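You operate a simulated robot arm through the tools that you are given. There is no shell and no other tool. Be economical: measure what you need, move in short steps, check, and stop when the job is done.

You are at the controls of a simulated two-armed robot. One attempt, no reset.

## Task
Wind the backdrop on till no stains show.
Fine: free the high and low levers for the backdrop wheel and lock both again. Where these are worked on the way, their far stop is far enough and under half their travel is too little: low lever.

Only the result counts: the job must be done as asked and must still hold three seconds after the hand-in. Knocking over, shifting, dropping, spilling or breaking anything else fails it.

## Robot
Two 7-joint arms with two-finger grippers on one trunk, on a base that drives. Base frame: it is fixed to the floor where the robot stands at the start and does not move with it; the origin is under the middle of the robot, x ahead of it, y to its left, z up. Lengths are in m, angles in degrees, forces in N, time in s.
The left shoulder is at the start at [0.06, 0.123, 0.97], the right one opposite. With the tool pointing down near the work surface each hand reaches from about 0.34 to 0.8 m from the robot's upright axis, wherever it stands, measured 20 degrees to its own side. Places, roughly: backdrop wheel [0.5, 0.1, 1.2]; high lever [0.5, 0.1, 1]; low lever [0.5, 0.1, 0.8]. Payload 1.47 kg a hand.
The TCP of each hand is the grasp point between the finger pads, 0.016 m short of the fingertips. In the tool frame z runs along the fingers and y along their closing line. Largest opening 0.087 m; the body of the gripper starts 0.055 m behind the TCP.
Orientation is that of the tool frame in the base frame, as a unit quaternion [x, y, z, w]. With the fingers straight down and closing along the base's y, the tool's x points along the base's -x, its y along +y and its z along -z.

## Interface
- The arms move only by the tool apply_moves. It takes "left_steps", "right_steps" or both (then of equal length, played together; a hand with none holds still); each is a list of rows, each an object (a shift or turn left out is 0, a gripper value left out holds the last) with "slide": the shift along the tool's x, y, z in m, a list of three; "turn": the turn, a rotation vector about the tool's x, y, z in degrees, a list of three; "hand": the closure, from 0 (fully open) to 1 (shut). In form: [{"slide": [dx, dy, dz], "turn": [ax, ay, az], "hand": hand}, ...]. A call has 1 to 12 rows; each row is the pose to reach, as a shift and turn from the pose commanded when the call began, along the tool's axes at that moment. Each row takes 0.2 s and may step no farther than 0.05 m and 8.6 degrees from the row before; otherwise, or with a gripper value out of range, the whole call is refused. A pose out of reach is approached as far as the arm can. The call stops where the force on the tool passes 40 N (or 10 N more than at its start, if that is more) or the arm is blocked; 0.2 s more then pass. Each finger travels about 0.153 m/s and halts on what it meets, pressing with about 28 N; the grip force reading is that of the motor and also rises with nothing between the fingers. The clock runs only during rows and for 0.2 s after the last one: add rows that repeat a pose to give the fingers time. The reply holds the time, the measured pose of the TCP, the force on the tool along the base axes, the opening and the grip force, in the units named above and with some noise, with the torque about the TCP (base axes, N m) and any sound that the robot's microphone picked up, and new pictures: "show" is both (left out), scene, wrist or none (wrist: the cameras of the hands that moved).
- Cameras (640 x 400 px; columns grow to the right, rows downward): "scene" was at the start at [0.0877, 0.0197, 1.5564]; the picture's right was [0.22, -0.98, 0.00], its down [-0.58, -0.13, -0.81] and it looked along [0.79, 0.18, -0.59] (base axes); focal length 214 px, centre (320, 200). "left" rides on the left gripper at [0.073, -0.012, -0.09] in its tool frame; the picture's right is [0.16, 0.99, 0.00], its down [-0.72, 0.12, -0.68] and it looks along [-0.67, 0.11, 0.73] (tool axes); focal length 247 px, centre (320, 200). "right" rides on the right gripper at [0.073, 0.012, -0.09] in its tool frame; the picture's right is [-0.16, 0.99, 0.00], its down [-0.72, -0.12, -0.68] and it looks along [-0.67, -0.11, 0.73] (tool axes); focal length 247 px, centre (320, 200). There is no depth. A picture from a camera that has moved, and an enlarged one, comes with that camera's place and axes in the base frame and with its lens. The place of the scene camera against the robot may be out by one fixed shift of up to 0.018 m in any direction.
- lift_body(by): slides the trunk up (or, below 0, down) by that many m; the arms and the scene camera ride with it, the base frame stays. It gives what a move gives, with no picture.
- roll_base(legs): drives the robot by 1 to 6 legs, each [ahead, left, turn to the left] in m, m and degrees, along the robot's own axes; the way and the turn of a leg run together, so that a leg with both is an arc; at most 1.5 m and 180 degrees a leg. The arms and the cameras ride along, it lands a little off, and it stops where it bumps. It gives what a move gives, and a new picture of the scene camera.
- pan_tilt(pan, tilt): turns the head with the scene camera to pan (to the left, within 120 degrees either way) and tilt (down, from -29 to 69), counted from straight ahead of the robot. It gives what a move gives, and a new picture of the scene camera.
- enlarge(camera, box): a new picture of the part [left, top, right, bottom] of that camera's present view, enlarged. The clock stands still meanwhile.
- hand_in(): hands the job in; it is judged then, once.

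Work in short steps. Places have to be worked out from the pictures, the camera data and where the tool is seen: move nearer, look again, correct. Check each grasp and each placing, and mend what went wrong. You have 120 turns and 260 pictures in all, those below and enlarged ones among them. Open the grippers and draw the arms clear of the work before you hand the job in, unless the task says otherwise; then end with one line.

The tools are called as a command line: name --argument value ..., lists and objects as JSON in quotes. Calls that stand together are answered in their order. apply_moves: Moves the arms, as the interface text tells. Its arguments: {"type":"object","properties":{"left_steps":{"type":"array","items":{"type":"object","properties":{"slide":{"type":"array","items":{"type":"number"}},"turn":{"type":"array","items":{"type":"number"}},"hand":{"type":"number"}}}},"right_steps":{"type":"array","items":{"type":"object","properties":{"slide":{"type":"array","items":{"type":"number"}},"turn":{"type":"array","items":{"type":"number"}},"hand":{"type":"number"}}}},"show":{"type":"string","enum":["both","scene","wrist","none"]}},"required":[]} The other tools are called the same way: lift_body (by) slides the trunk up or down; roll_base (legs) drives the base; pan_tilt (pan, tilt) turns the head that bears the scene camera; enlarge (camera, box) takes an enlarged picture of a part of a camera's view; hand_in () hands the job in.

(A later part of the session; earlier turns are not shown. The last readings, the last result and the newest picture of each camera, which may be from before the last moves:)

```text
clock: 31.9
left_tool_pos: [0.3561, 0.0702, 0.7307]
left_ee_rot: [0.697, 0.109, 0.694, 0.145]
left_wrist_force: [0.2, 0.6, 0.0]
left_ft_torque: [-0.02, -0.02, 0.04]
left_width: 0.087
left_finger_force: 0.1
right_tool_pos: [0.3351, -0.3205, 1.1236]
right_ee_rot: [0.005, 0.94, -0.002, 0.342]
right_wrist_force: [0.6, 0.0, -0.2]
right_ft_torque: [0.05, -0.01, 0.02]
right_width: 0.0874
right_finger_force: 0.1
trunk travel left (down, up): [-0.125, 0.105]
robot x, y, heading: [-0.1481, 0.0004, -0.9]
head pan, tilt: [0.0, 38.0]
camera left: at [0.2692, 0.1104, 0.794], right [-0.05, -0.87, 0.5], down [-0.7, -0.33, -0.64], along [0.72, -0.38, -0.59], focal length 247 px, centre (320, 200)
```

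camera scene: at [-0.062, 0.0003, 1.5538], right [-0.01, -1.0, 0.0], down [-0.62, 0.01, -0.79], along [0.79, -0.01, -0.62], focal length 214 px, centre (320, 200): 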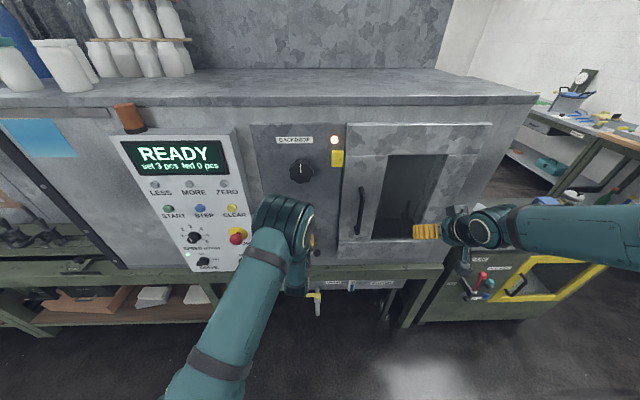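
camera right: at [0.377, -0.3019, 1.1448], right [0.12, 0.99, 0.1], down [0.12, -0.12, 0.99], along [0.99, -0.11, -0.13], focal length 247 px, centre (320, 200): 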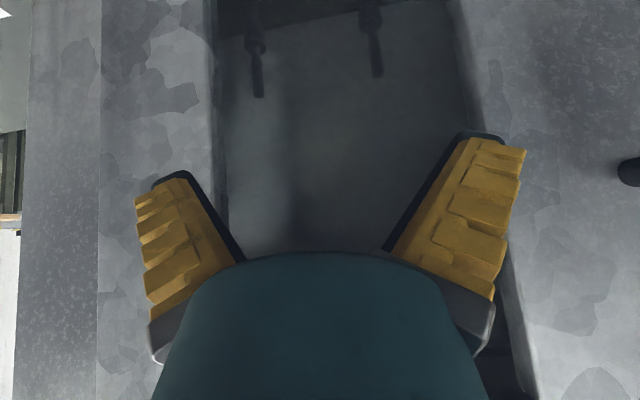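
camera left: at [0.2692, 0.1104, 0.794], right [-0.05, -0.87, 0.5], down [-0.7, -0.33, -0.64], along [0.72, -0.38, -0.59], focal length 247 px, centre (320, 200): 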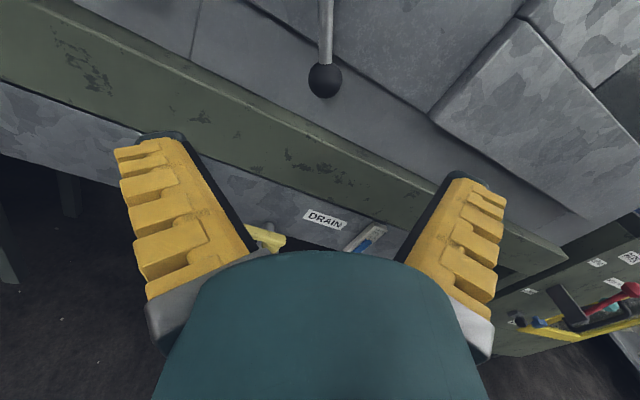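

Both levers are freed. Now I'll raise the left hand to face the wheel, rolling it back on the way up.

apply_moves --left_steps '[{"slide": [0.0396, 0.0161, 0], "turn": [0, 0, -7]}, {"slide": [0.0792, 0.0322, 0], "turn": [0, 0, -14]}, {"slide": [0.1188, 0.0483, 0], "turn": [0, 0, -21]}, {"slide": [0.1584, 0.0644, 0], "turn": [0, 0, -28]}, {"slide": [0.198, 0.0805, 0], "turn": [0, 0, -35]}, {"slide": [0.2376, 0.0966, 0], "turn": [0, 0, -42]}, {"slide": [0.2772, 0.1127, 0], "turn": [0, 0, -49]}, {"slide": [0.3168, 0.1288, 0], "turn": [0, 0, -56]}, {"slide": [0.3564, 0.1449, 0], "turn": [0, 0, -63]}, {"slide": [0.396, 0.161, 0], "turn": [0, 0, -70]}, {"slide": [0.4357, 0.177, 0], "turn": [0, 0, -77]}]'

```text
clock: 34.3
left_tool_pos: [0.3527, 0.0589, 1.2012]
left_ee_rot: [0.479, 0.519, 0.452, 0.545]
left_wrist_force: [0.4, -0.3, -0.1]
left_ft_torque: [0.0, 0.01, 0.01]
left_width: 0.087
left_finger_force: 0.1
left hand out of reach, approached as far as the arm can: row 9
right_tool_pos: [0.3343, -0.319, 1.1226]
right_ee_rot: [0.005, 0.94, -0.002, 0.342]
right_wrist_force: [-0.4, 0.4, 0.4]
right_ft_torque: [0.0, -0.04, -0.04]
right_width: 0.0869
right_finger_force: 0.1
trunk travel left (down, up): [-0.125, 0.105]
robot x, y, heading: [-0.1522, 0.0015, -0.5]
head pan, tilt: [0.0, 38.0]
camera scene: at [-0.0625, -0.0014, 1.5537], right [-0.01, -1.0, 0.0], down [-0.61, 0.01, -0.79], along [0.79, -0.01, -0.61], focal length 214 px, centre (320, 200)
camera left: at [0.2681, 0.1335, 1.1783], right [0.01, 0.29, 0.96], down [-0.72, -0.67, 0.21], along [0.7, -0.69, 0.2], focal length 247 px, centre (320, 200)
```

scene: 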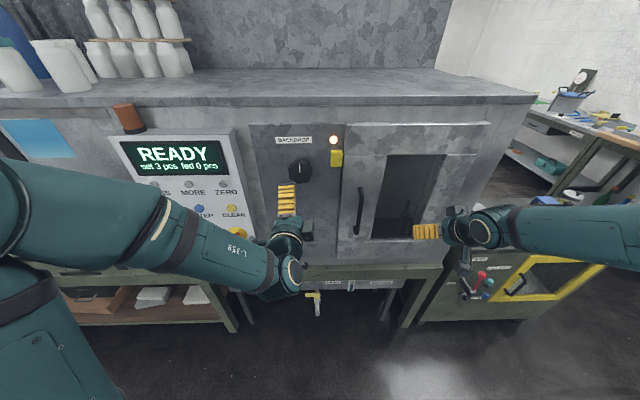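
left: 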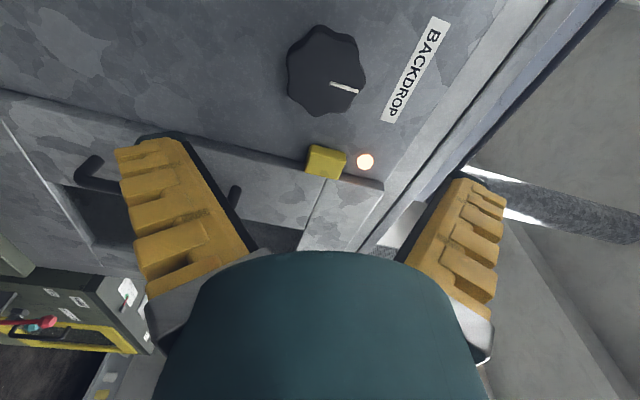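

The wheel centre reads about (0.525, 0.0545, 1.204). I'll advance to just short of it, straightening a 3° yaw error, and check the centring.

apply_moves --left_steps '[{"slide": [0.001, 0.0024, 0.04], "turn": [0, 1.5, 0]}, {"slide": [0.001, 0.0024, 0.08], "turn": [0, 3, 0]}, {"slide": [0.001, 0.0024, 0.115], "turn": [0, 3, 0]}]' --show "wrist"

```text
clock: 35.1
left_tool_pos: [0.4664, 0.0553, 1.2019]
left_ee_rot: [0.466, 0.534, 0.465, 0.531]
left_wrist_force: [-0.3, 0.5, 0.3]
left_ft_torque: [0.0, 0.01, 0.0]
left_width: 0.087
left_finger_force: 0.0
right_tool_pos: [0.3367, -0.3192, 1.1235]
right_ee_rot: [0.005, 0.94, -0.001, 0.341]
right_wrist_force: [0.9, 0.1, 0.7]
right_ft_torque: [0.01, -0.02, 0.05]
right_width: 0.0871
right_finger_force: 0.0
trunk travel left (down, up): [-0.125, 0.105]
robot x, y, heading: [-0.1476, -0.0011, -0.8]
head pan, tilt: [0.0, 38.0]
camera left: at [0.3781, 0.126, 1.1815], right [0.0, 0.29, 0.96], down [-0.68, -0.7, 0.21], along [0.73, -0.65, 0.19], focal length 247 px, centre (320, 200)
```

left: 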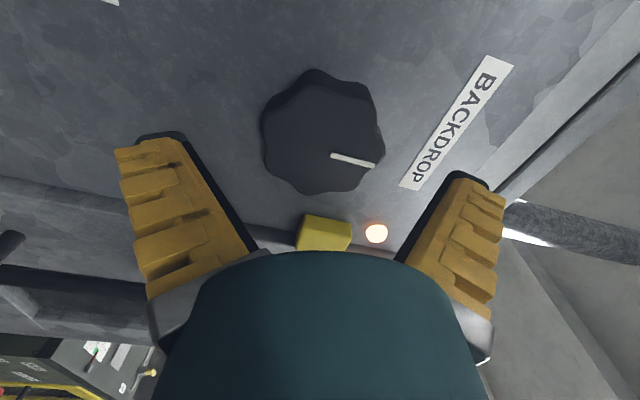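

The wheel is centred between the fingers. I'll advance onto it and close.

apply_moves --left_steps '[{"slide": [0.001, 0.002, 0.03]}, {"slide": [0.001, 0.002, 0.045]}, {"slide": [0.001, 0.002, 0.054]}, {"slide": [0.001, 0.002, 0.054], "hand": 0.5}, {"slide": [0.001, 0.002, 0.054], "hand": 1}]' --show "wrist"

```text
clock: 36.3
left_tool_pos: [0.519, 0.0546, 1.2054]
left_ee_rot: [0.466, 0.533, 0.464, 0.531]
left_wrist_force: [1.9, 0.5, 0.5]
left_ft_torque: [0.05, -0.16, -0.23]
left_width: 0.0726
left_finger_force: 29.4
right_tool_pos: [0.3346, -0.3195, 1.1234]
right_ee_rot: [0.005, 0.94, -0.002, 0.342]
right_wrist_force: [1.0, -0.4, -0.5]
right_ft_torque: [-0.02, 0.0, 0.0]
right_width: 0.0869
right_finger_force: 0.1
trunk travel left (down, up): [-0.125, 0.105]
robot x, y, heading: [-0.1513, 0.0009, -1.0]
head pan, tilt: [0.0, 38.0]
camera left: at [0.4305, 0.1247, 1.1833], right [0.0, 0.29, 0.96], down [-0.68, -0.7, 0.21], along [0.73, -0.65, 0.19], focal length 247 px, centre (320, 200)
```

left: 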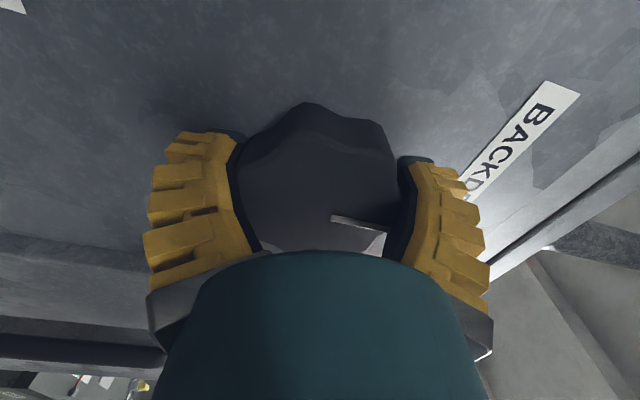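

The grip is good and centred. I'll turn it clockwise about 64°, looking through the right camera before and after.

enlarge --camera "right" --box '[230, 0, 430, 260]'

apply_moves --left_steps '[{"turn": [0, 0, 8]}, {"turn": [0, 0, 16]}, {"turn": [0, 0, 24]}, {"turn": [0, 0, 32]}, {"turn": [0, 0, 40]}, {"turn": [0, 0, 48]}, {"turn": [0, 0, 56]}, {"turn": [0, 0, 64]}]' --show "wrist"

enlarge --camera "right" --box '[230, 0, 430, 260]'

```text
1.54 times, centred on (330, 130) of right
camera zoom: at [0.2227, -0.3064, 1.1454], right [0.13, 0.99, 0.1], down [0.12, -0.12, 0.99], along [0.98, -0.12, -0.13], focal length 380 px, centre (305, 308)
```

zoom: 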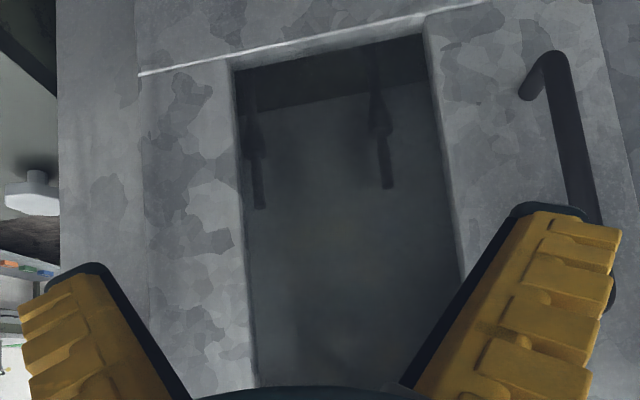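

```text
clock: 38.1
left_tool_pos: [0.5184, 0.0526, 1.2054]
left_ee_rot: [0.678, 0.204, 0.676, 0.205]
left_wrist_force: [-3.3, -1.9, 4.7]
left_ft_torque: [0.02, 0.17, 0.01]
left_width: 0.0716
left_finger_force: 29.8
right_tool_pos: [0.3343, -0.319, 1.1236]
right_ee_rot: [0.005, 0.94, -0.002, 0.342]
right_wrist_force: [-0.7, -0.6, 0.2]
right_ft_torque: [0.0, 0.03, 0.0]
right_width: 0.0867
right_finger_force: 0.0
trunk travel left (down, up): [-0.125, 0.105]
robot x, y, heading: [-0.152, -0.0032, -0.6]
head pan, tilt: [0.0, 38.0]
camera left: at [0.4299, 0.1029, 1.2603], right [0.0, -0.74, 0.68], down [-0.68, -0.5, -0.54], along [0.73, -0.46, -0.5], focal length 247 px, centre (320, 200)
```

left: 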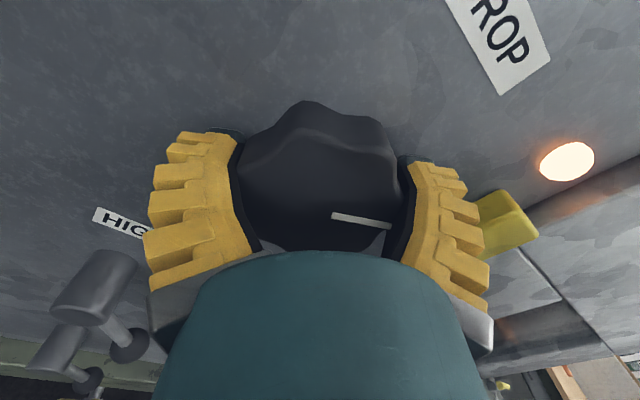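

```text
1.54 times, centred on (330, 130) of right
camera zoom: at [0.2218, -0.3068, 1.1456], right [0.13, 0.99, 0.1], down [0.12, -0.12, 0.99], along [0.98, -0.12, -0.13], focal length 380 px, centre (305, 308)
```

zoom: 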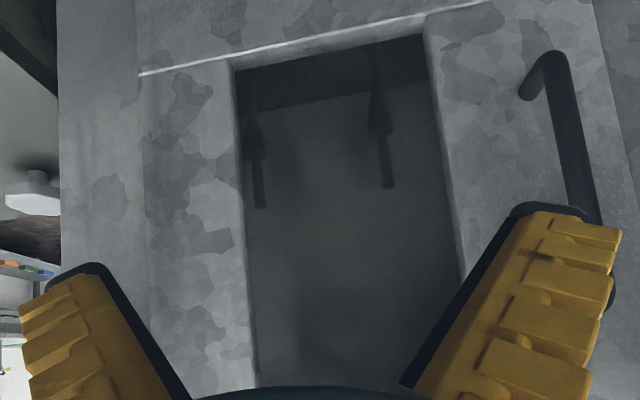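

The wheel turned with no resistance and the booth view changed only slightly. I need a clearer view, so I'll roll the right hand 90° about its line of sight so the gripper body sits to the side, and go closer.

apply_moves --right_steps '[{"slide": [0, -0.01, 0], "turn": [-6.3, 0, 5.3]}, {"slide": [0, -0.02, 0], "turn": [-12.5, 0, 10.5]}, {"slide": [0, -0.03, 0], "turn": [-18.8, 0, 15.8]}, {"slide": [0, -0.04, 0], "turn": [-25, 0, 21]}, {"slide": [0, -0.05, 0], "turn": [-31.3, 0, 26.3]}, {"slide": [0, -0.06, 0], "turn": [-37.6, 0, 31.6]}, {"slide": [-0.02, -0.07, 0.015], "turn": [-43.8, 0, 36.8]}, {"slide": [-0.04, -0.08, 0.03], "turn": [-50.1, 0, 42.1]}, {"slide": [-0.06, -0.09, 0.05], "turn": [-56.4, 0, 47.4]}, {"slide": [-0.08, -0.09, 0.07], "turn": [-62.6, 0, 52.6]}, {"slide": [-0.1, -0.09, 0.085], "turn": [-68.9, 0, 57.9]}]'

enlarge --camera "right" --box '[120, 0, 520, 250]'

```text
clock: 40.5
left_tool_pos: [0.5183, 0.0536, 1.2066]
left_ee_rot: [0.677, 0.205, 0.676, 0.205]
left_wrist_force: [-3.3, -4.7, 5.1]
left_ft_torque: [-0.01, -0.15, 0.23]
left_width: 0.0715
left_finger_force: 29.7
right_tool_pos: [0.462, -0.4138, 1.1228]
right_ee_rot: [0.247, 0.662, 0.664, 0.246]
right_wrist_force: [0.5, -0.1, 0.1]
right_ft_torque: [0.01, -0.01, 0.03]
right_width: 0.0868
right_finger_force: 0.0
trunk travel left (down, up): [-0.125, 0.105]
robot x, y, heading: [-0.1506, -0.0015, -0.5]
head pan, tilt: [0.0, 38.0]
camera scene: at [-0.0628, -0.0019, 1.5537], right [-0.01, -1.0, 0.0], down [-0.61, 0.01, -0.79], along [0.79, -0.01, -0.61], focal length 214 px, centre (320, 200)
camera right: at [0.3497, -0.4323, 1.135], right [0.12, -0.11, 0.99], down [0.11, -0.99, -0.12], along [0.99, 0.12, -0.11], focal length 247 px, centre (320, 200)
```

scene: 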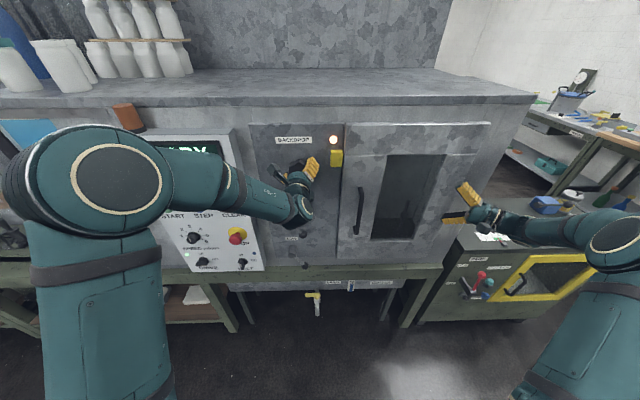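
right: 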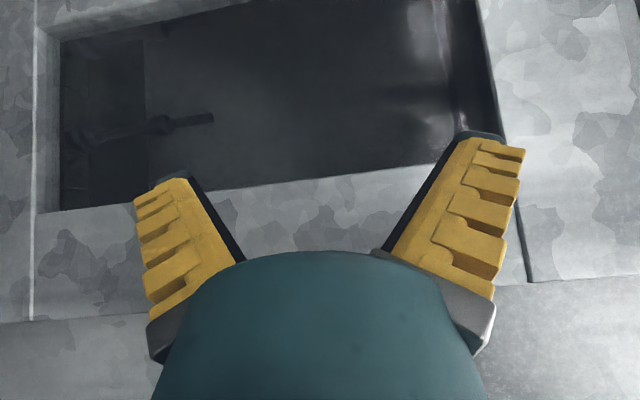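

```text
1.60 times, centred on (320, 125) of right
camera zoom: at [0.3497, -0.4323, 1.135], right [0.12, -0.11, 0.99], down [0.11, -0.99, -0.12], along [0.99, 0.12, -0.11], focal length 395 px, centre (320, 320)
```

zoom: 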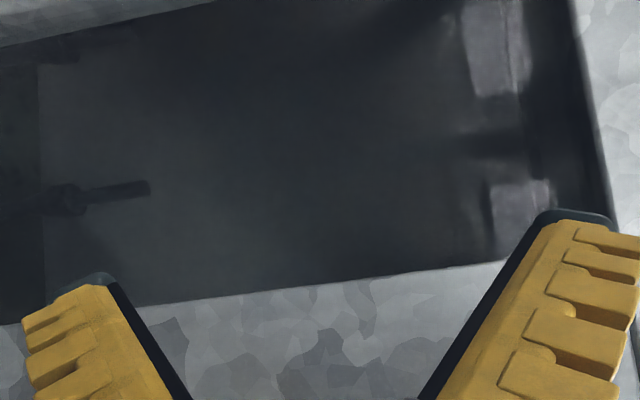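

This view is much better. I'll shift it left to see the whole back wall.

apply_moves --right_steps '[{"slide": [0.025, 0, 0.025]}, {"slide": [0.05, 0, 0.05]}]' --show "none"

enlarge --camera "right" --box '[40, 0, 540, 300]'

enlarge --camera "right" --box '[240, 60, 480, 220]'

```text
clock: 41.1
left_tool_pos: [0.5187, 0.0523, 1.206]
left_ee_rot: [0.678, 0.206, 0.676, 0.204]
left_wrist_force: [-4.3, -2.6, 4.9]
left_ft_torque: [-0.01, 0.17, -0.26]
left_width: 0.0716
left_finger_force: 29.8
right_tool_pos: [0.4586, -0.3414, 1.1245]
right_ee_rot: [0.246, 0.663, 0.663, 0.246]
right_wrist_force: [0.5, 0.2, 0.4]
right_ft_torque: [-0.02, 0.05, 0.01]
right_width: 0.0869
right_finger_force: 0.0
trunk travel left (down, up): [-0.125, 0.105]
robot x, y, heading: [-0.1515, -0.0003, -0.7]
head pan, tilt: [0.0, 38.0]
```

```text
1.28 times, centred on (290, 150) of right
camera zoom: at [0.3452, -0.3612, 1.1367], right [0.12, -0.1, 0.99], down [0.11, -0.99, -0.12], along [0.99, 0.12, -0.11], focal length 316 px, centre (358, 264)
```

zoom: 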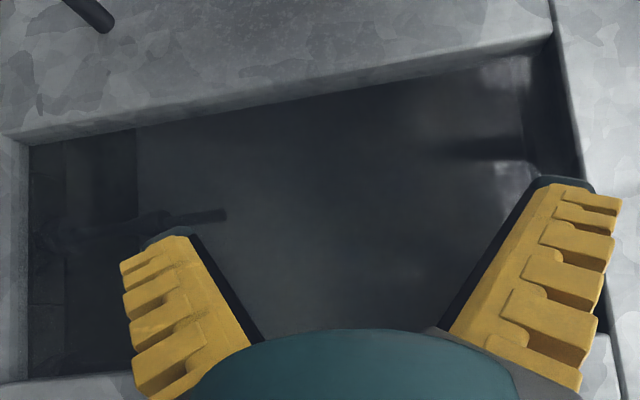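

```text
2.50 times, centred on (360, 140) of right
camera zoom: at [0.3452, -0.3612, 1.1367], right [0.12, -0.1, 0.99], down [0.11, -0.99, -0.12], along [0.99, 0.12, -0.11], focal length 617 px, centre (220, 350)
```

zoom: 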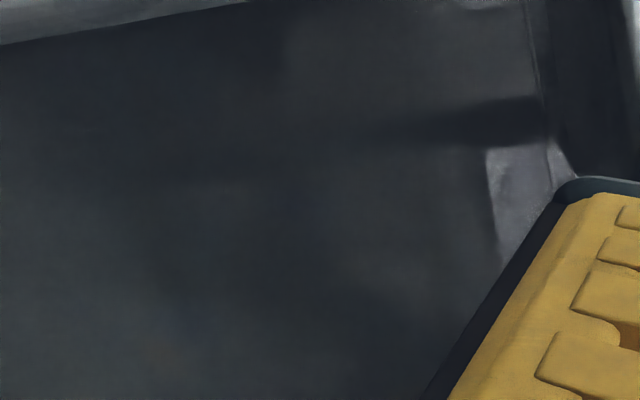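

The wall is very dim, with faint blotches at most. I'll wind further and compare. I'm releasing the wheel, rolling the hand back and taking a fresh grip.

apply_moves --left_steps '[{"hand": 0}, {"hand": 0}, {"slide": [0, 0, -0.045]}, {"slide": [0, 0, -0.045], "turn": [0, 0, -8.5]}, {"slide": [0, 0, -0.045], "turn": [0, 0, -17]}, {"slide": [0, 0, -0.045], "turn": [0, 0, -25.5]}, {"slide": [0, 0, -0.045], "turn": [0, 0, -34]}, {"slide": [0, 0, -0.045], "turn": [0, 0, -42.5]}, {"slide": [0, 0, -0.045], "turn": [0, 0, -51]}, {"slide": [0, 0, -0.045], "turn": [0, 0, -59.5]}, {"slide": [0, 0, -0.045], "turn": [0, 0, -68]}, {"slide": [0, 0, -0.045], "turn": [0, 0, -76.5]}]' --show "none"

apply_moves --left_steps '[{"turn": [0, 0, -8.5]}, {"turn": [0, 0, -17]}, {"turn": [0, 0, -25.5]}, {"turn": [0, 0, -34]}, {"turn": [0, 0, -42.5]}, {"turn": [0, 0, -51]}]' --show "wrist"

```text
clock: 43.7
left_tool_pos: [0.4755, 0.0536, 1.2046]
left_ee_rot: [0.404, 0.582, 0.404, 0.579]
left_wrist_force: [-0.3, 0.4, 0.3]
left_ft_torque: [0.02, 0.01, 0.0]
left_width: 0.0871
left_finger_force: 0.1
right_tool_pos: [0.4588, -0.342, 1.1246]
right_ee_rot: [0.246, 0.663, 0.663, 0.245]
right_wrist_force: [-0.4, -0.9, 0.0]
right_ft_torque: [-0.02, -0.01, 0.0]
right_width: 0.0869
right_finger_force: 0.0
trunk travel left (down, up): [-0.125, 0.105]
robot x, y, heading: [-0.152, 0.001, -0.7]
head pan, tilt: [0.0, 38.0]
```

```text
clock: 45.1
left_tool_pos: [0.4744, 0.054, 1.2046]
left_ee_rot: [0.113, 0.699, 0.115, 0.697]
left_wrist_force: [-0.3, -0.3, 0.0]
left_ft_torque: [0.0, 0.01, -0.03]
left_width: 0.0869
left_finger_force: 0.1
right_tool_pos: [0.4603, -0.3407, 1.1243]
right_ee_rot: [0.246, 0.663, 0.663, 0.246]
right_wrist_force: [-0.4, -0.2, 0.1]
right_ft_torque: [-0.04, 0.0, -0.03]
right_width: 0.0872
right_finger_force: 0.0
trunk travel left (down, up): [-0.125, 0.105]
robot x, y, heading: [-0.1536, 0.001, -0.4]
head pan, tilt: [0.0, 38.0]
camera left: at [0.386, 0.0662, 1.1312], right [0.0, 0.99, 0.17], down [-0.68, -0.12, 0.72], along [0.73, -0.11, 0.67], focal length 247 px, centre (320, 200)
```

left: 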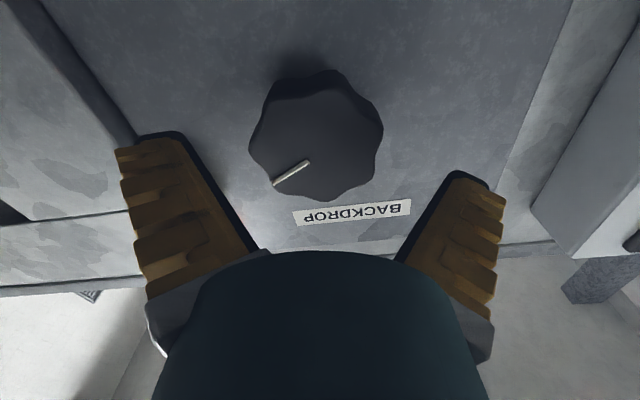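

The wheel did follow the turn: its pointer moved about 64°. I'll regrip and wind a full stroke of about 137°, checking the booth midway and at the end.

apply_moves --left_steps '[{"slide": [0, 0, 0.025]}, {"slide": [0, 0, 0.045]}, {"slide": [0, 0, 0.045], "hand": 1}, {"slide": [0, 0, 0.045], "hand": 1}, {"slide": [0, 0, 0.045], "turn": [0, 0, 8.5]}, {"slide": [0, 0, 0.045], "turn": [0, 0, 17]}, {"slide": [0, 0, 0.045], "turn": [0, 0, 25.5]}, {"slide": [0, 0, 0.045], "turn": [0, 0, 34]}, {"slide": [0, 0, 0.045], "turn": [0, 0, 42.5]}, {"slide": [0, 0, 0.045], "turn": [0, 0, 51]}, {"slide": [0, 0, 0.045], "turn": [0, 0, 59.5]}, {"slide": [0, 0, 0.045], "turn": [0, 0, 68]}]' --show "none"

enlarge --camera "right" --box '[40, 0, 540, 300]'

apply_moves --left_steps '[{"turn": [0, 0, 8.5]}, {"turn": [0, 0, 17]}, {"turn": [0, 0, 25.5]}, {"turn": [0, 0, 34]}, {"turn": [0, 0, 42.5]}, {"turn": [0, 0, 51]}, {"turn": [0, 0, 59.5]}, {"turn": [0, 0, 66]}]' --show "none"

enlarge --camera "right" --box '[40, 0, 540, 300]'

```text
clock: 47.7
left_tool_pos: [0.5207, 0.0558, 1.2042]
left_ee_rot: [0.487, 0.515, 0.487, 0.511]
left_wrist_force: [1.4, 7.2, -2.7]
left_ft_torque: [-0.01, 0.08, 0.12]
left_width: 0.0744
left_finger_force: 29.9
right_tool_pos: [0.4598, -0.34, 1.1245]
right_ee_rot: [0.246, 0.664, 0.662, 0.245]
right_wrist_force: [0.6, 0.6, -0.3]
right_ft_torque: [-0.01, -0.04, -0.02]
right_width: 0.0871
right_finger_force: 0.1
trunk travel left (down, up): [-0.125, 0.105]
robot x, y, heading: [-0.1491, -0.0011, -0.9]
head pan, tilt: [0.0, 38.0]
```

```text
1.28 times, centred on (290, 150) of right
camera zoom: at [0.3465, -0.3601, 1.1364], right [0.12, -0.1, 0.99], down [0.11, -0.99, -0.12], along [0.99, 0.12, -0.11], focal length 316 px, centre (358, 264)
```

zoom: 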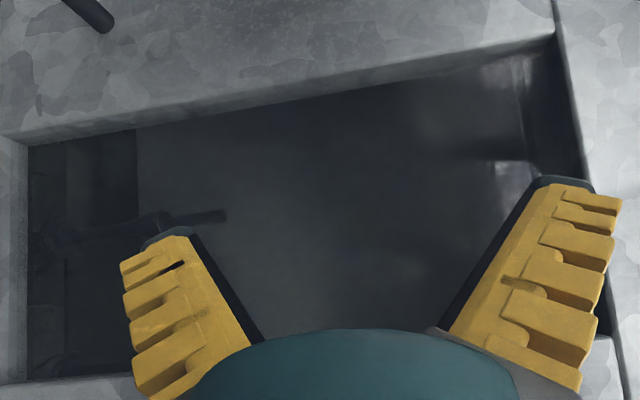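

```text
clock: 49.5
left_tool_pos: [0.5183, 0.0523, 1.2064]
left_ee_rot: [0.688, 0.166, 0.687, 0.165]
left_wrist_force: [-8.2, 1.0, 3.1]
left_ft_torque: [-0.05, 0.46, 0.08]
left_width: 0.0713
left_finger_force: 30.3
right_tool_pos: [0.4584, -0.3398, 1.1254]
right_ee_rot: [0.246, 0.663, 0.663, 0.246]
right_wrist_force: [0.3, 0.2, -0.2]
right_ft_torque: [0.03, 0.02, 0.01]
right_width: 0.087
right_finger_force: 0.0
trunk travel left (down, up): [-0.125, 0.105]
robot x, y, heading: [-0.1504, -0.0033, -0.6]
head pan, tilt: [0.0, 38.0]
```

```text
1.28 times, centred on (290, 150) of right
camera zoom: at [0.3448, -0.361, 1.1369], right [0.12, -0.1, 0.99], down [0.11, -0.99, -0.12], along [0.99, 0.12, -0.11], focal length 316 px, centre (358, 264)
```

zoom: 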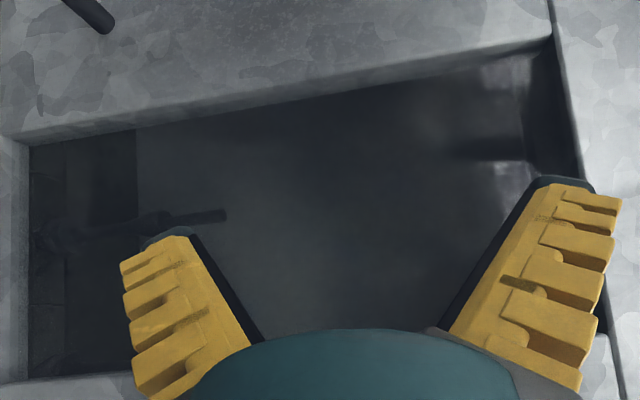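

The right view can't separate stains from reflections. From above, the scene camera sees dark floor reflected in the glass, so I'll zoom with that.

enlarge --camera "scene" --box '[350, 140, 470, 250]'

```text
3.64 times, centred on (410, 195) of scene
camera zoom: at [-0.0634, -0.001, 1.5537], right [-0.01, -1.0, 0.0], down [-0.61, 0.01, -0.79], along [0.79, -0.01, -0.61], focal length 780 px, centre (-7, 218)
```

zoom: 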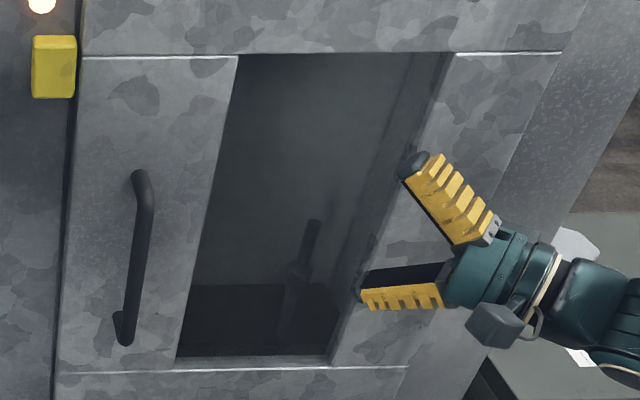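

enlarge --camera "right" --box '[240, 60, 480, 220]'

enlarge --camera "right" --box '[220, 140, 400, 260]'

```text
2.50 times, centred on (360, 140) of right
camera zoom: at [0.3448, -0.361, 1.1369], right [0.12, -0.1, 0.99], down [0.11, -0.99, -0.12], along [0.99, 0.12, -0.11], focal length 617 px, centre (220, 350)
```

zoom: 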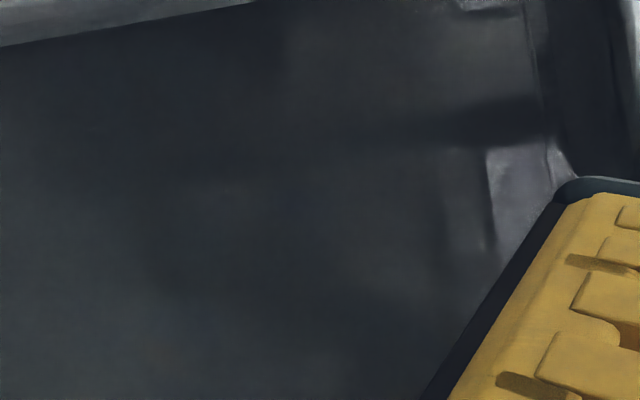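

```text
3.33 times, centred on (310, 200) of right
camera zoom: at [0.3448, -0.361, 1.1369], right [0.12, -0.1, 0.99], down [0.11, -0.99, -0.12], along [0.99, 0.12, -0.11], focal length 823 px, centre (353, 200)
```

zoom: 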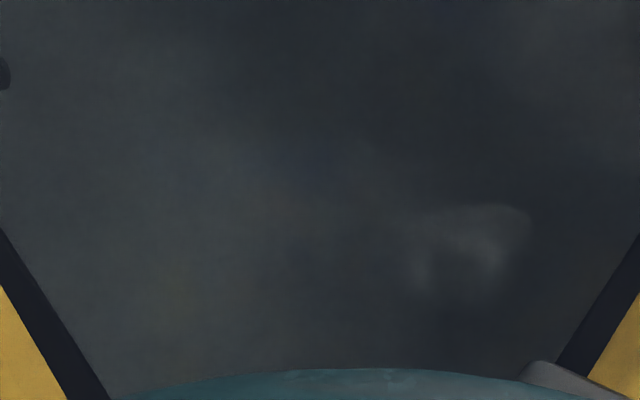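

There are faint coloured tints, bluish and yellowish, so stains probably do show. I'll zoom harder with the scene camera, which has the darkest reflections.

enlarge --camera "scene" --box '[376, 150, 436, 210]'

enlarge --camera "scene" --box '[370, 190, 430, 240]'

```text
6.67 times, centred on (406, 180) of scene
camera zoom: at [-0.0634, -0.001, 1.5537], right [-0.01, -1.0, 0.0], down [-0.61, 0.01, -0.79], along [0.79, -0.01, -0.61], focal length 1430 px, centre (-253, 333)
```

zoom: 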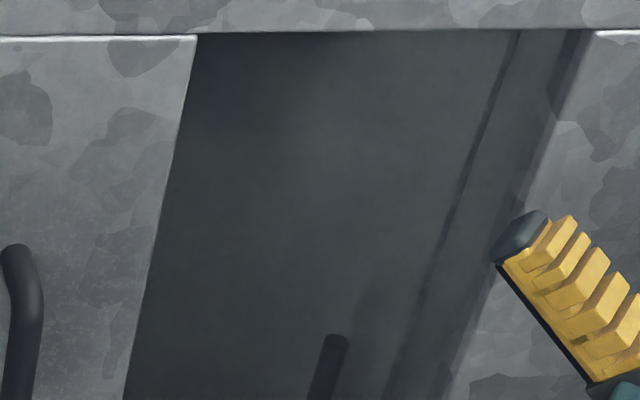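

```text
8.00 times, centred on (400, 215) of scene
camera zoom: at [-0.0634, -0.001, 1.5537], right [-0.01, -1.0, 0.0], down [-0.61, 0.01, -0.79], along [0.79, -0.01, -0.61], focal length 1716 px, centre (-320, 80)
```

zoom: 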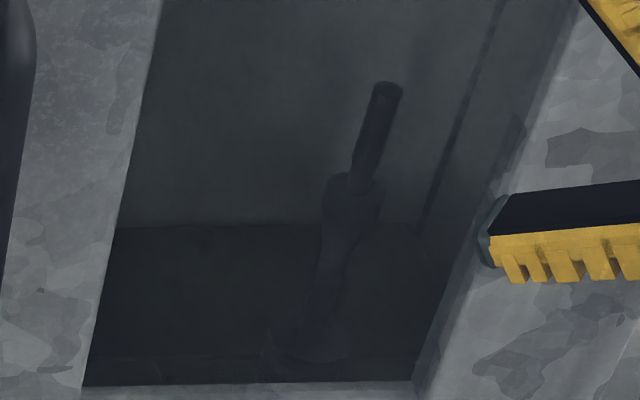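

I can see a bluish patch at the upper left of the back wall through the scene camera. For a clear look at the whole wall I'll release the wheel and back off, then view it from farther away and lower.

apply_moves --left_steps '[{"hand": 0}, {"hand": 0}, {"slide": [0, 0, -0.045]}, {"slide": [0, 0, -0.06], "turn": [0, 0, -8.5]}, {"slide": [0, 0, -0.06], "turn": [0, 0, -17]}, {"slide": [0, 0, -0.06], "turn": [0, 0, -25.5]}, {"slide": [0, 0, -0.06], "turn": [0, 0, -34]}, {"slide": [0, 0, -0.06], "turn": [0, 0, -42.5]}, {"slide": [0, 0, -0.06], "turn": [0, 0, -51]}, {"slide": [0, 0, -0.06], "turn": [0, 0, -59.5]}, {"slide": [0, 0, -0.06], "turn": [0, 0, -68]}, {"slide": [0, 0, -0.06], "turn": [0, 0, -76.5]}]' --show "none"

roll_base --legs '[[-0.4, 0, 0]]'

lift_body --by -0.12

pan_tilt --pan -15 --tilt 20

```text
clock: 52.1
left_tool_pos: [0.4593, 0.0544, 1.2035]
left_ee_rot: [0.437, 0.558, 0.436, 0.555]
left_wrist_force: [0.4, 0.1, -0.2]
left_ft_torque: [-0.01, -0.01, 0.01]
left_width: 0.0871
left_finger_force: 0.0
right_tool_pos: [0.4597, -0.3422, 1.1251]
right_ee_rot: [0.246, 0.663, 0.662, 0.247]
right_wrist_force: [0.4, -0.4, -0.5]
right_ft_torque: [-0.01, 0.01, 0.04]
right_width: 0.0869
right_finger_force: 0.0
trunk travel left (down, up): [-0.125, 0.105]
robot x, y, heading: [-0.1485, -0.0013, -0.6]
head pan, tilt: [0.0, 38.0]
```

```text
clock: 54.6
left_tool_pos: [0.0568, 0.0653, 1.2049]
left_ee_rot: [0.432, 0.561, 0.441, 0.551]
left_wrist_force: [-0.6, -0.7, -0.4]
left_ft_torque: [0.03, 0.01, -0.01]
left_width: 0.0868
left_finger_force: 0.0
right_tool_pos: [0.0638, -0.331, 1.1252]
right_ee_rot: [0.24, 0.665, 0.665, 0.24]
right_wrist_force: [-0.3, -0.8, 0.1]
right_ft_torque: [-0.02, 0.0, -0.01]
right_width: 0.0871
right_finger_force: 0.2
trunk travel left (down, up): [-0.125, 0.105]
robot x, y, heading: [-0.5508, -0.0002, 0.5]
head pan, tilt: [0.0, 38.0]
camera scene: at [-0.4634, 0.0015, 1.5537], right [0.01, -1.0, 0.0], down [-0.62, 0.0, -0.79], along [0.79, 0.0, -0.62], focal length 214 px, centre (320, 200)
```

scene: 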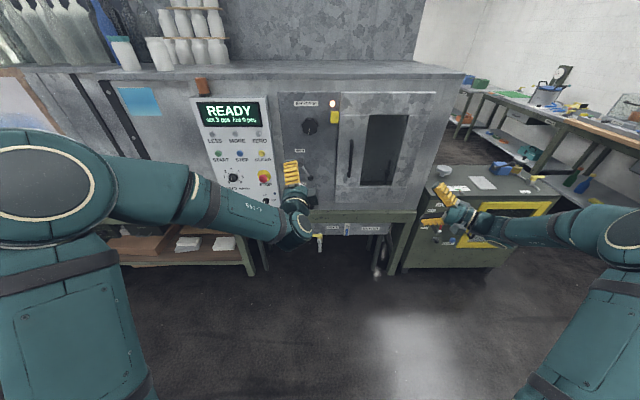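

```text
clock: 56.1
left_tool_pos: [0.0568, 0.066, 1.0842]
left_ee_rot: [0.432, 0.561, 0.441, 0.551]
left_wrist_force: [-0.1, -0.6, -0.3]
left_ft_torque: [0.01, 0.01, -0.02]
left_width: 0.0873
left_finger_force: 0.1
right_tool_pos: [0.0641, -0.3302, 1.0051]
right_ee_rot: [0.24, 0.665, 0.665, 0.24]
right_wrist_force: [-0.5, 0.5, -0.2]
right_ft_torque: [0.03, 0.01, -0.03]
right_width: 0.0869
right_finger_force: 0.0
trunk travel left (down, up): [-0.005, 0.225]
robot x, y, heading: [-0.5507, -0.0002, 0.3]
head pan, tilt: [0.0, 38.0]
```

```text
clock: 56.9
left_tool_pos: [0.0578, 0.0644, 1.0836]
left_ee_rot: [0.432, 0.562, 0.44, 0.551]
left_wrist_force: [-0.5, 0.6, -0.5]
left_ft_torque: [0.01, 0.03, 0.0]
left_width: 0.0869
left_finger_force: 0.0
right_tool_pos: [0.0638, -0.3302, 1.005]
right_ee_rot: [0.24, 0.665, 0.665, 0.24]
right_wrist_force: [1.0, 0.0, -0.1]
right_ft_torque: [0.02, 0.01, 0.0]
right_width: 0.0871
right_finger_force: 0.2
trunk travel left (down, up): [-0.005, 0.225]
robot x, y, heading: [-0.5513, -0.0003, 0.3]
head pan, tilt: [-15.0, 20.0]
camera scene: at [-0.4587, -0.0226, 1.462], right [-0.25, -0.97, 0.0], down [-0.33, 0.09, -0.94], along [0.91, -0.24, -0.34], focal length 214 px, centre (320, 200)
```

scene: 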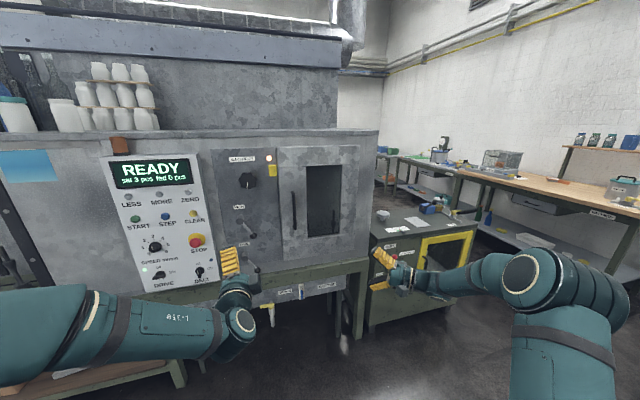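

enlarge --camera "scene" --box '[298, 160, 350, 242]'

enlarge --camera "scene" --box '[300, 162, 345, 192]'

```text
4.88 times, centred on (324, 201) of scene
camera zoom: at [-0.4587, -0.0226, 1.462], right [-0.25, -0.97, 0.0], down [-0.33, 0.09, -0.94], along [0.91, -0.24, -0.34], focal length 1046 px, centre (300, 195)
```

zoom: 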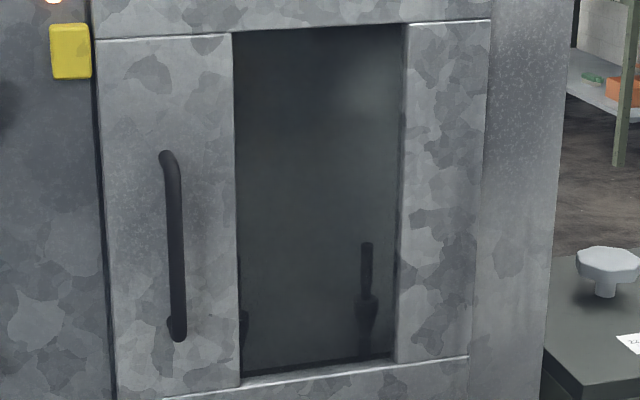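

```text
13.33 times, centred on (322, 177) of scene
camera zoom: at [-0.4587, -0.0226, 1.462], right [-0.25, -0.97, 0.0], down [-0.33, 0.09, -0.94], along [0.91, -0.24, -0.34], focal length 2860 px, centre (287, 507)
```

zoom: 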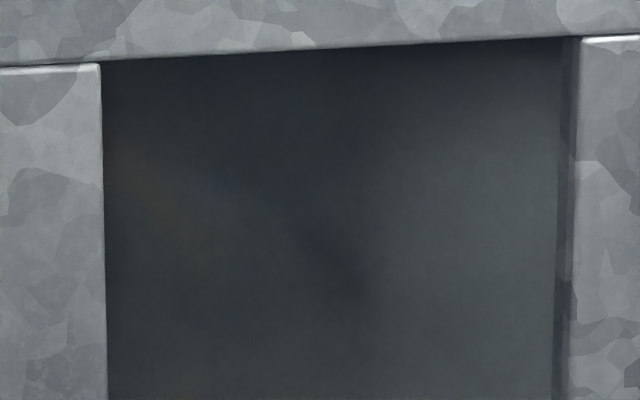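

Now it's clear. Faint brown, blue and dark stains lie across the upper wall above about z 1.10, and below that it's clean. Winding clockwise has carried the stains up by about 0.18 m, so I'll go back and wind perhaps 250° more.

lift_body --by 0.12

roll_base --legs '[[0.4, 0, -0.5]]'

apply_moves --left_steps '[{"turn": [0, 0, -8.5]}, {"turn": [0, 0, -17]}, {"turn": [0, 0, -25.5]}, {"turn": [0, 0, -34]}, {"turn": [0, 0, -42.5]}, {"turn": [0, 0, -51]}, {"turn": [0, 0, -58]}]' --show "wrist"

```text
clock: 58.4
left_tool_pos: [0.0574, 0.0651, 1.204]
left_ee_rot: [0.432, 0.561, 0.441, 0.551]
left_wrist_force: [0.4, 0.0, 0.5]
left_ft_torque: [0.01, -0.02, 0.03]
left_width: 0.0871
left_finger_force: 0.0
right_tool_pos: [0.0639, -0.3291, 1.1236]
right_ee_rot: [0.241, 0.664, 0.666, 0.24]
right_wrist_force: [0.0, 0.3, 0.1]
right_ft_torque: [0.01, -0.02, 0.0]
right_width: 0.087
right_finger_force: 0.0
trunk travel left (down, up): [-0.125, 0.105]
robot x, y, heading: [-0.5513, 0.0014, 0.4]
head pan, tilt: [-15.0, 20.0]
```

```text
clock: 60.9
left_tool_pos: [0.4617, 0.061, 1.2032]
left_ee_rot: [0.435, 0.559, 0.438, 0.553]
left_wrist_force: [0.0, 0.2, 0.5]
left_ft_torque: [0.0, 0.02, -0.01]
left_width: 0.0869
left_finger_force: 0.0
right_tool_pos: [0.4647, -0.3333, 1.1233]
right_ee_rot: [0.242, 0.665, 0.664, 0.242]
right_wrist_force: [-0.7, -1.0, -0.4]
right_ft_torque: [0.01, -0.01, 0.01]
right_width: 0.087
right_finger_force: 0.1
trunk travel left (down, up): [-0.125, 0.105]
robot x, y, heading: [-0.1481, 0.0037, -0.2]
head pan, tilt: [-15.0, 20.0]
camera scene: at [-0.0554, -0.0224, 1.582], right [-0.26, -0.97, 0.0], down [-0.33, 0.09, -0.94], along [0.91, -0.24, -0.34], focal length 214 px, centre (320, 200)
```

scene: 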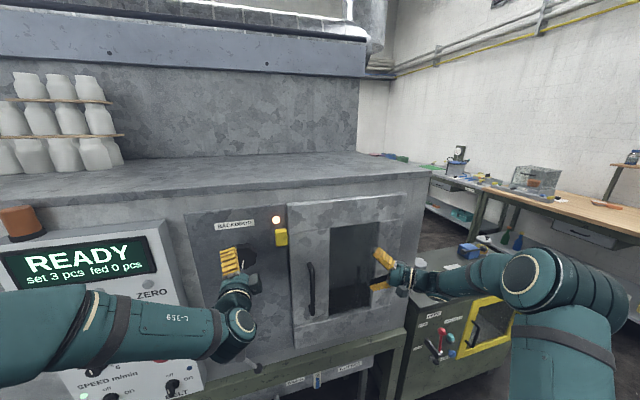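

```text
clock: 62.5
left_tool_pos: [0.4617, 0.0621, 1.204]
left_ee_rot: [0.108, 0.7, 0.114, 0.697]
left_wrist_force: [-0.4, 0.5, 0.9]
left_ft_torque: [0.01, 0.02, -0.03]
left_width: 0.0871
left_finger_force: 0.0
right_tool_pos: [0.4635, -0.3335, 1.125]
right_ee_rot: [0.242, 0.664, 0.664, 0.243]
right_wrist_force: [-0.2, -0.5, -1.1]
right_ft_torque: [0.05, -0.01, -0.01]
right_width: 0.0869
right_finger_force: 0.1
trunk travel left (down, up): [-0.125, 0.105]
robot x, y, heading: [-0.1483, 0.0011, -0.1]
head pan, tilt: [-15.0, 20.0]
camera left: at [0.3719, 0.0729, 1.1312], right [-0.01, 0.99, 0.16], down [-0.68, -0.12, 0.73], along [0.74, -0.1, 0.67], focal length 247 px, centre (320, 200)
```

left: 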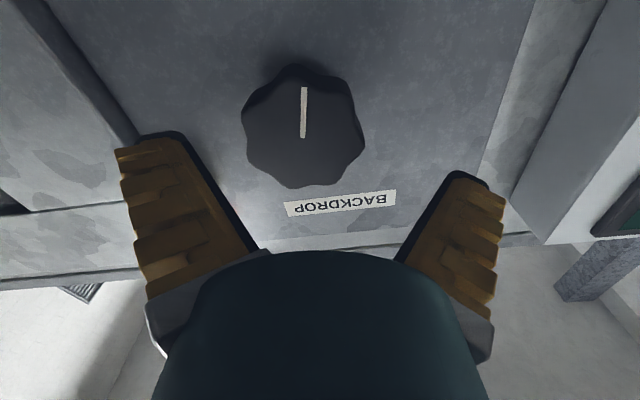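

Drive drift has left the hand about 7 mm to the left. I'll correct that, regrip and wind another stroke of about 137°.

apply_moves --left_steps '[{"slide": [-0.0038, -0.0066, 0]}, {"slide": [-0.0038, -0.0066, 0.035]}, {"slide": [-0.0038, -0.0066, 0.057]}, {"slide": [-0.0038, -0.0066, 0.057], "hand": 1}, {"slide": [-0.0038, -0.0066, 0.057], "hand": 1}, {"slide": [-0.0038, -0.0066, 0.057], "turn": [0, 0, 8.5]}, {"slide": [-0.0038, -0.0066, 0.057], "turn": [0, 0, 17]}, {"slide": [-0.0038, -0.0066, 0.057], "turn": [0, 0, 25.5]}, {"slide": [-0.0038, -0.0066, 0.057], "turn": [0, 0, 34]}, {"slide": [-0.0038, -0.0066, 0.057], "turn": [0, 0, 42.5]}, {"slide": [-0.0038, -0.0066, 0.057], "turn": [0, 0, 51]}, {"slide": [-0.0038, -0.0066, 0.057], "turn": [0, 0, 59.5]}]' --show "none"

apply_moves --left_steps '[{"turn": [0, 0, 8.5]}, {"turn": [0, 0, 17]}, {"turn": [0, 0, 25.5]}, {"turn": [0, 0, 34]}, {"turn": [0, 0, 42.5]}, {"turn": [0, 0, 51]}, {"turn": [0, 0, 59.5]}, {"turn": [0, 0, 68]}, {"turn": [0, 0, 76.5]}]' --show "wrist"

```text
clock: 65.1
left_tool_pos: [0.5164, 0.0521, 1.2048]
left_ee_rot: [0.444, 0.552, 0.447, 0.546]
left_wrist_force: [-18.6, -16.1, -14.2]
left_ft_torque: [-0.06, 0.49, 0.12]
left_width: 0.0694
left_finger_force: 30.1
right_tool_pos: [0.4633, -0.3346, 1.1248]
right_ee_rot: [0.242, 0.663, 0.666, 0.242]
right_wrist_force: [0.8, 0.1, 0.0]
right_ft_torque: [0.0, 0.0, -0.02]
right_width: 0.0871
right_finger_force: 0.1
trunk travel left (down, up): [-0.125, 0.105]
robot x, y, heading: [-0.1489, -0.0035, -0.1]
head pan, tilt: [-15.0, 20.0]
```

```text
clock: 67.1
left_tool_pos: [0.517, 0.0516, 1.2047]
left_ee_rot: [0.69, 0.159, 0.689, 0.153]
left_wrist_force: [-17.3, -15.5, -13.3]
left_ft_torque: [0.0, 0.25, 0.16]
left_width: 0.0697
left_finger_force: 29.9
right_tool_pos: [0.4635, -0.3357, 1.125]
right_ee_rot: [0.242, 0.664, 0.665, 0.242]
right_wrist_force: [0.3, -0.9, 0.4]
right_ft_torque: [-0.04, 0.0, -0.02]
right_width: 0.0871
right_finger_force: 0.1
trunk travel left (down, up): [-0.125, 0.105]
robot x, y, heading: [-0.1477, 0.0028, 0.1]
head pan, tilt: [-15.0, 20.0]
camera left: at [0.4281, 0.0934, 1.2663], right [0.01, -0.82, 0.57], down [-0.68, -0.42, -0.6], along [0.73, -0.38, -0.56], focal length 247 px, centre (320, 200)
```

left: 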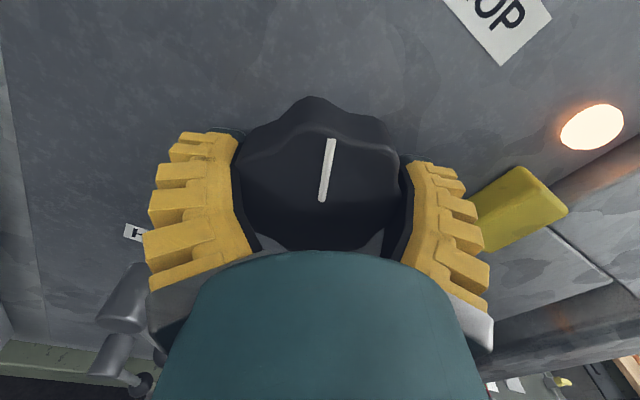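

Good, that's about 330° in total. The grip was a few millimetres off centre, so I'll correct it on the next regrip and wind another stroke.

apply_moves --left_steps '[{"hand": 0}, {"hand": 0}, {"slide": [0, 0, -0.045]}, {"slide": [0, 0, -0.045], "turn": [0, 0, -8.5]}, {"slide": [0, 0, -0.045], "turn": [0, 0, -17]}, {"slide": [0, 0, -0.045], "turn": [0, 0, -25.5]}, {"slide": [0, 0, -0.045], "turn": [0, 0, -34]}, {"slide": [0, 0, -0.045], "turn": [0, 0, -42.5]}, {"slide": [0, 0, -0.045], "turn": [0, 0, -51]}, {"slide": [0, 0, -0.045], "turn": [0, 0, -59.5]}, {"slide": [0, 0, -0.045], "turn": [0, 0, -68]}, {"slide": [0, 0, -0.045], "turn": [0, 0, -76.5]}]' --show "none"

apply_moves --left_steps '[{"turn": [0, 0, -8.5]}, {"turn": [0, 0, -17]}, {"turn": [0, 0, -25.5]}, {"turn": [0, 0, -34]}, {"turn": [0, 0, -42.5]}, {"turn": [0, 0, -51]}, {"turn": [0, 0, -59.5]}]' --show "wrist"

```text
clock: 69.7
left_tool_pos: [0.4746, 0.0558, 1.2055]
left_ee_rot: [0.441, 0.555, 0.446, 0.547]
left_wrist_force: [0.3, 0.1, 0.0]
left_ft_torque: [0.01, 0.02, 0.01]
left_width: 0.0867
left_finger_force: 0.1
right_tool_pos: [0.4631, -0.3332, 1.1234]
right_ee_rot: [0.242, 0.664, 0.664, 0.243]
right_wrist_force: [0.5, 0.0, 0.0]
right_ft_torque: [-0.01, -0.01, 0.0]
right_width: 0.087
right_finger_force: 0.0
trunk travel left (down, up): [-0.125, 0.105]
robot x, y, heading: [-0.147, 0.0006, 0.0]
head pan, tilt: [-15.0, 20.0]
```

```text
clock: 71.3
left_tool_pos: [0.4733, 0.0556, 1.2043]
left_ee_rot: [0.109, 0.7, 0.114, 0.696]
left_wrist_force: [0.5, 0.1, -0.1]
left_ft_torque: [-0.03, -0.03, 0.0]
left_width: 0.0869
left_finger_force: 0.0
right_tool_pos: [0.4645, -0.3341, 1.1248]
right_ee_rot: [0.243, 0.664, 0.664, 0.242]
right_wrist_force: [0.2, 0.0, -0.2]
right_ft_torque: [0.01, 0.01, -0.01]
right_width: 0.087
right_finger_force: 0.1
trunk travel left (down, up): [-0.125, 0.105]
robot x, y, heading: [-0.1492, 0.0005, -0.0]
head pan, tilt: [-15.0, 20.0]
camera left: at [0.3845, 0.0659, 1.1323], right [-0.01, 0.99, 0.16], down [-0.68, -0.12, 0.73], along [0.74, -0.1, 0.67], focal length 247 px, centre (320, 200)
```

left: 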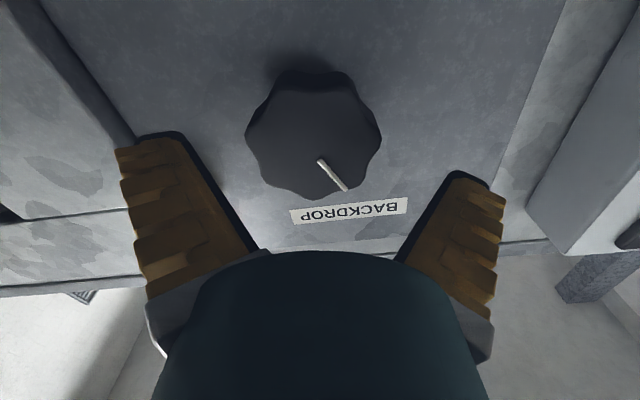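

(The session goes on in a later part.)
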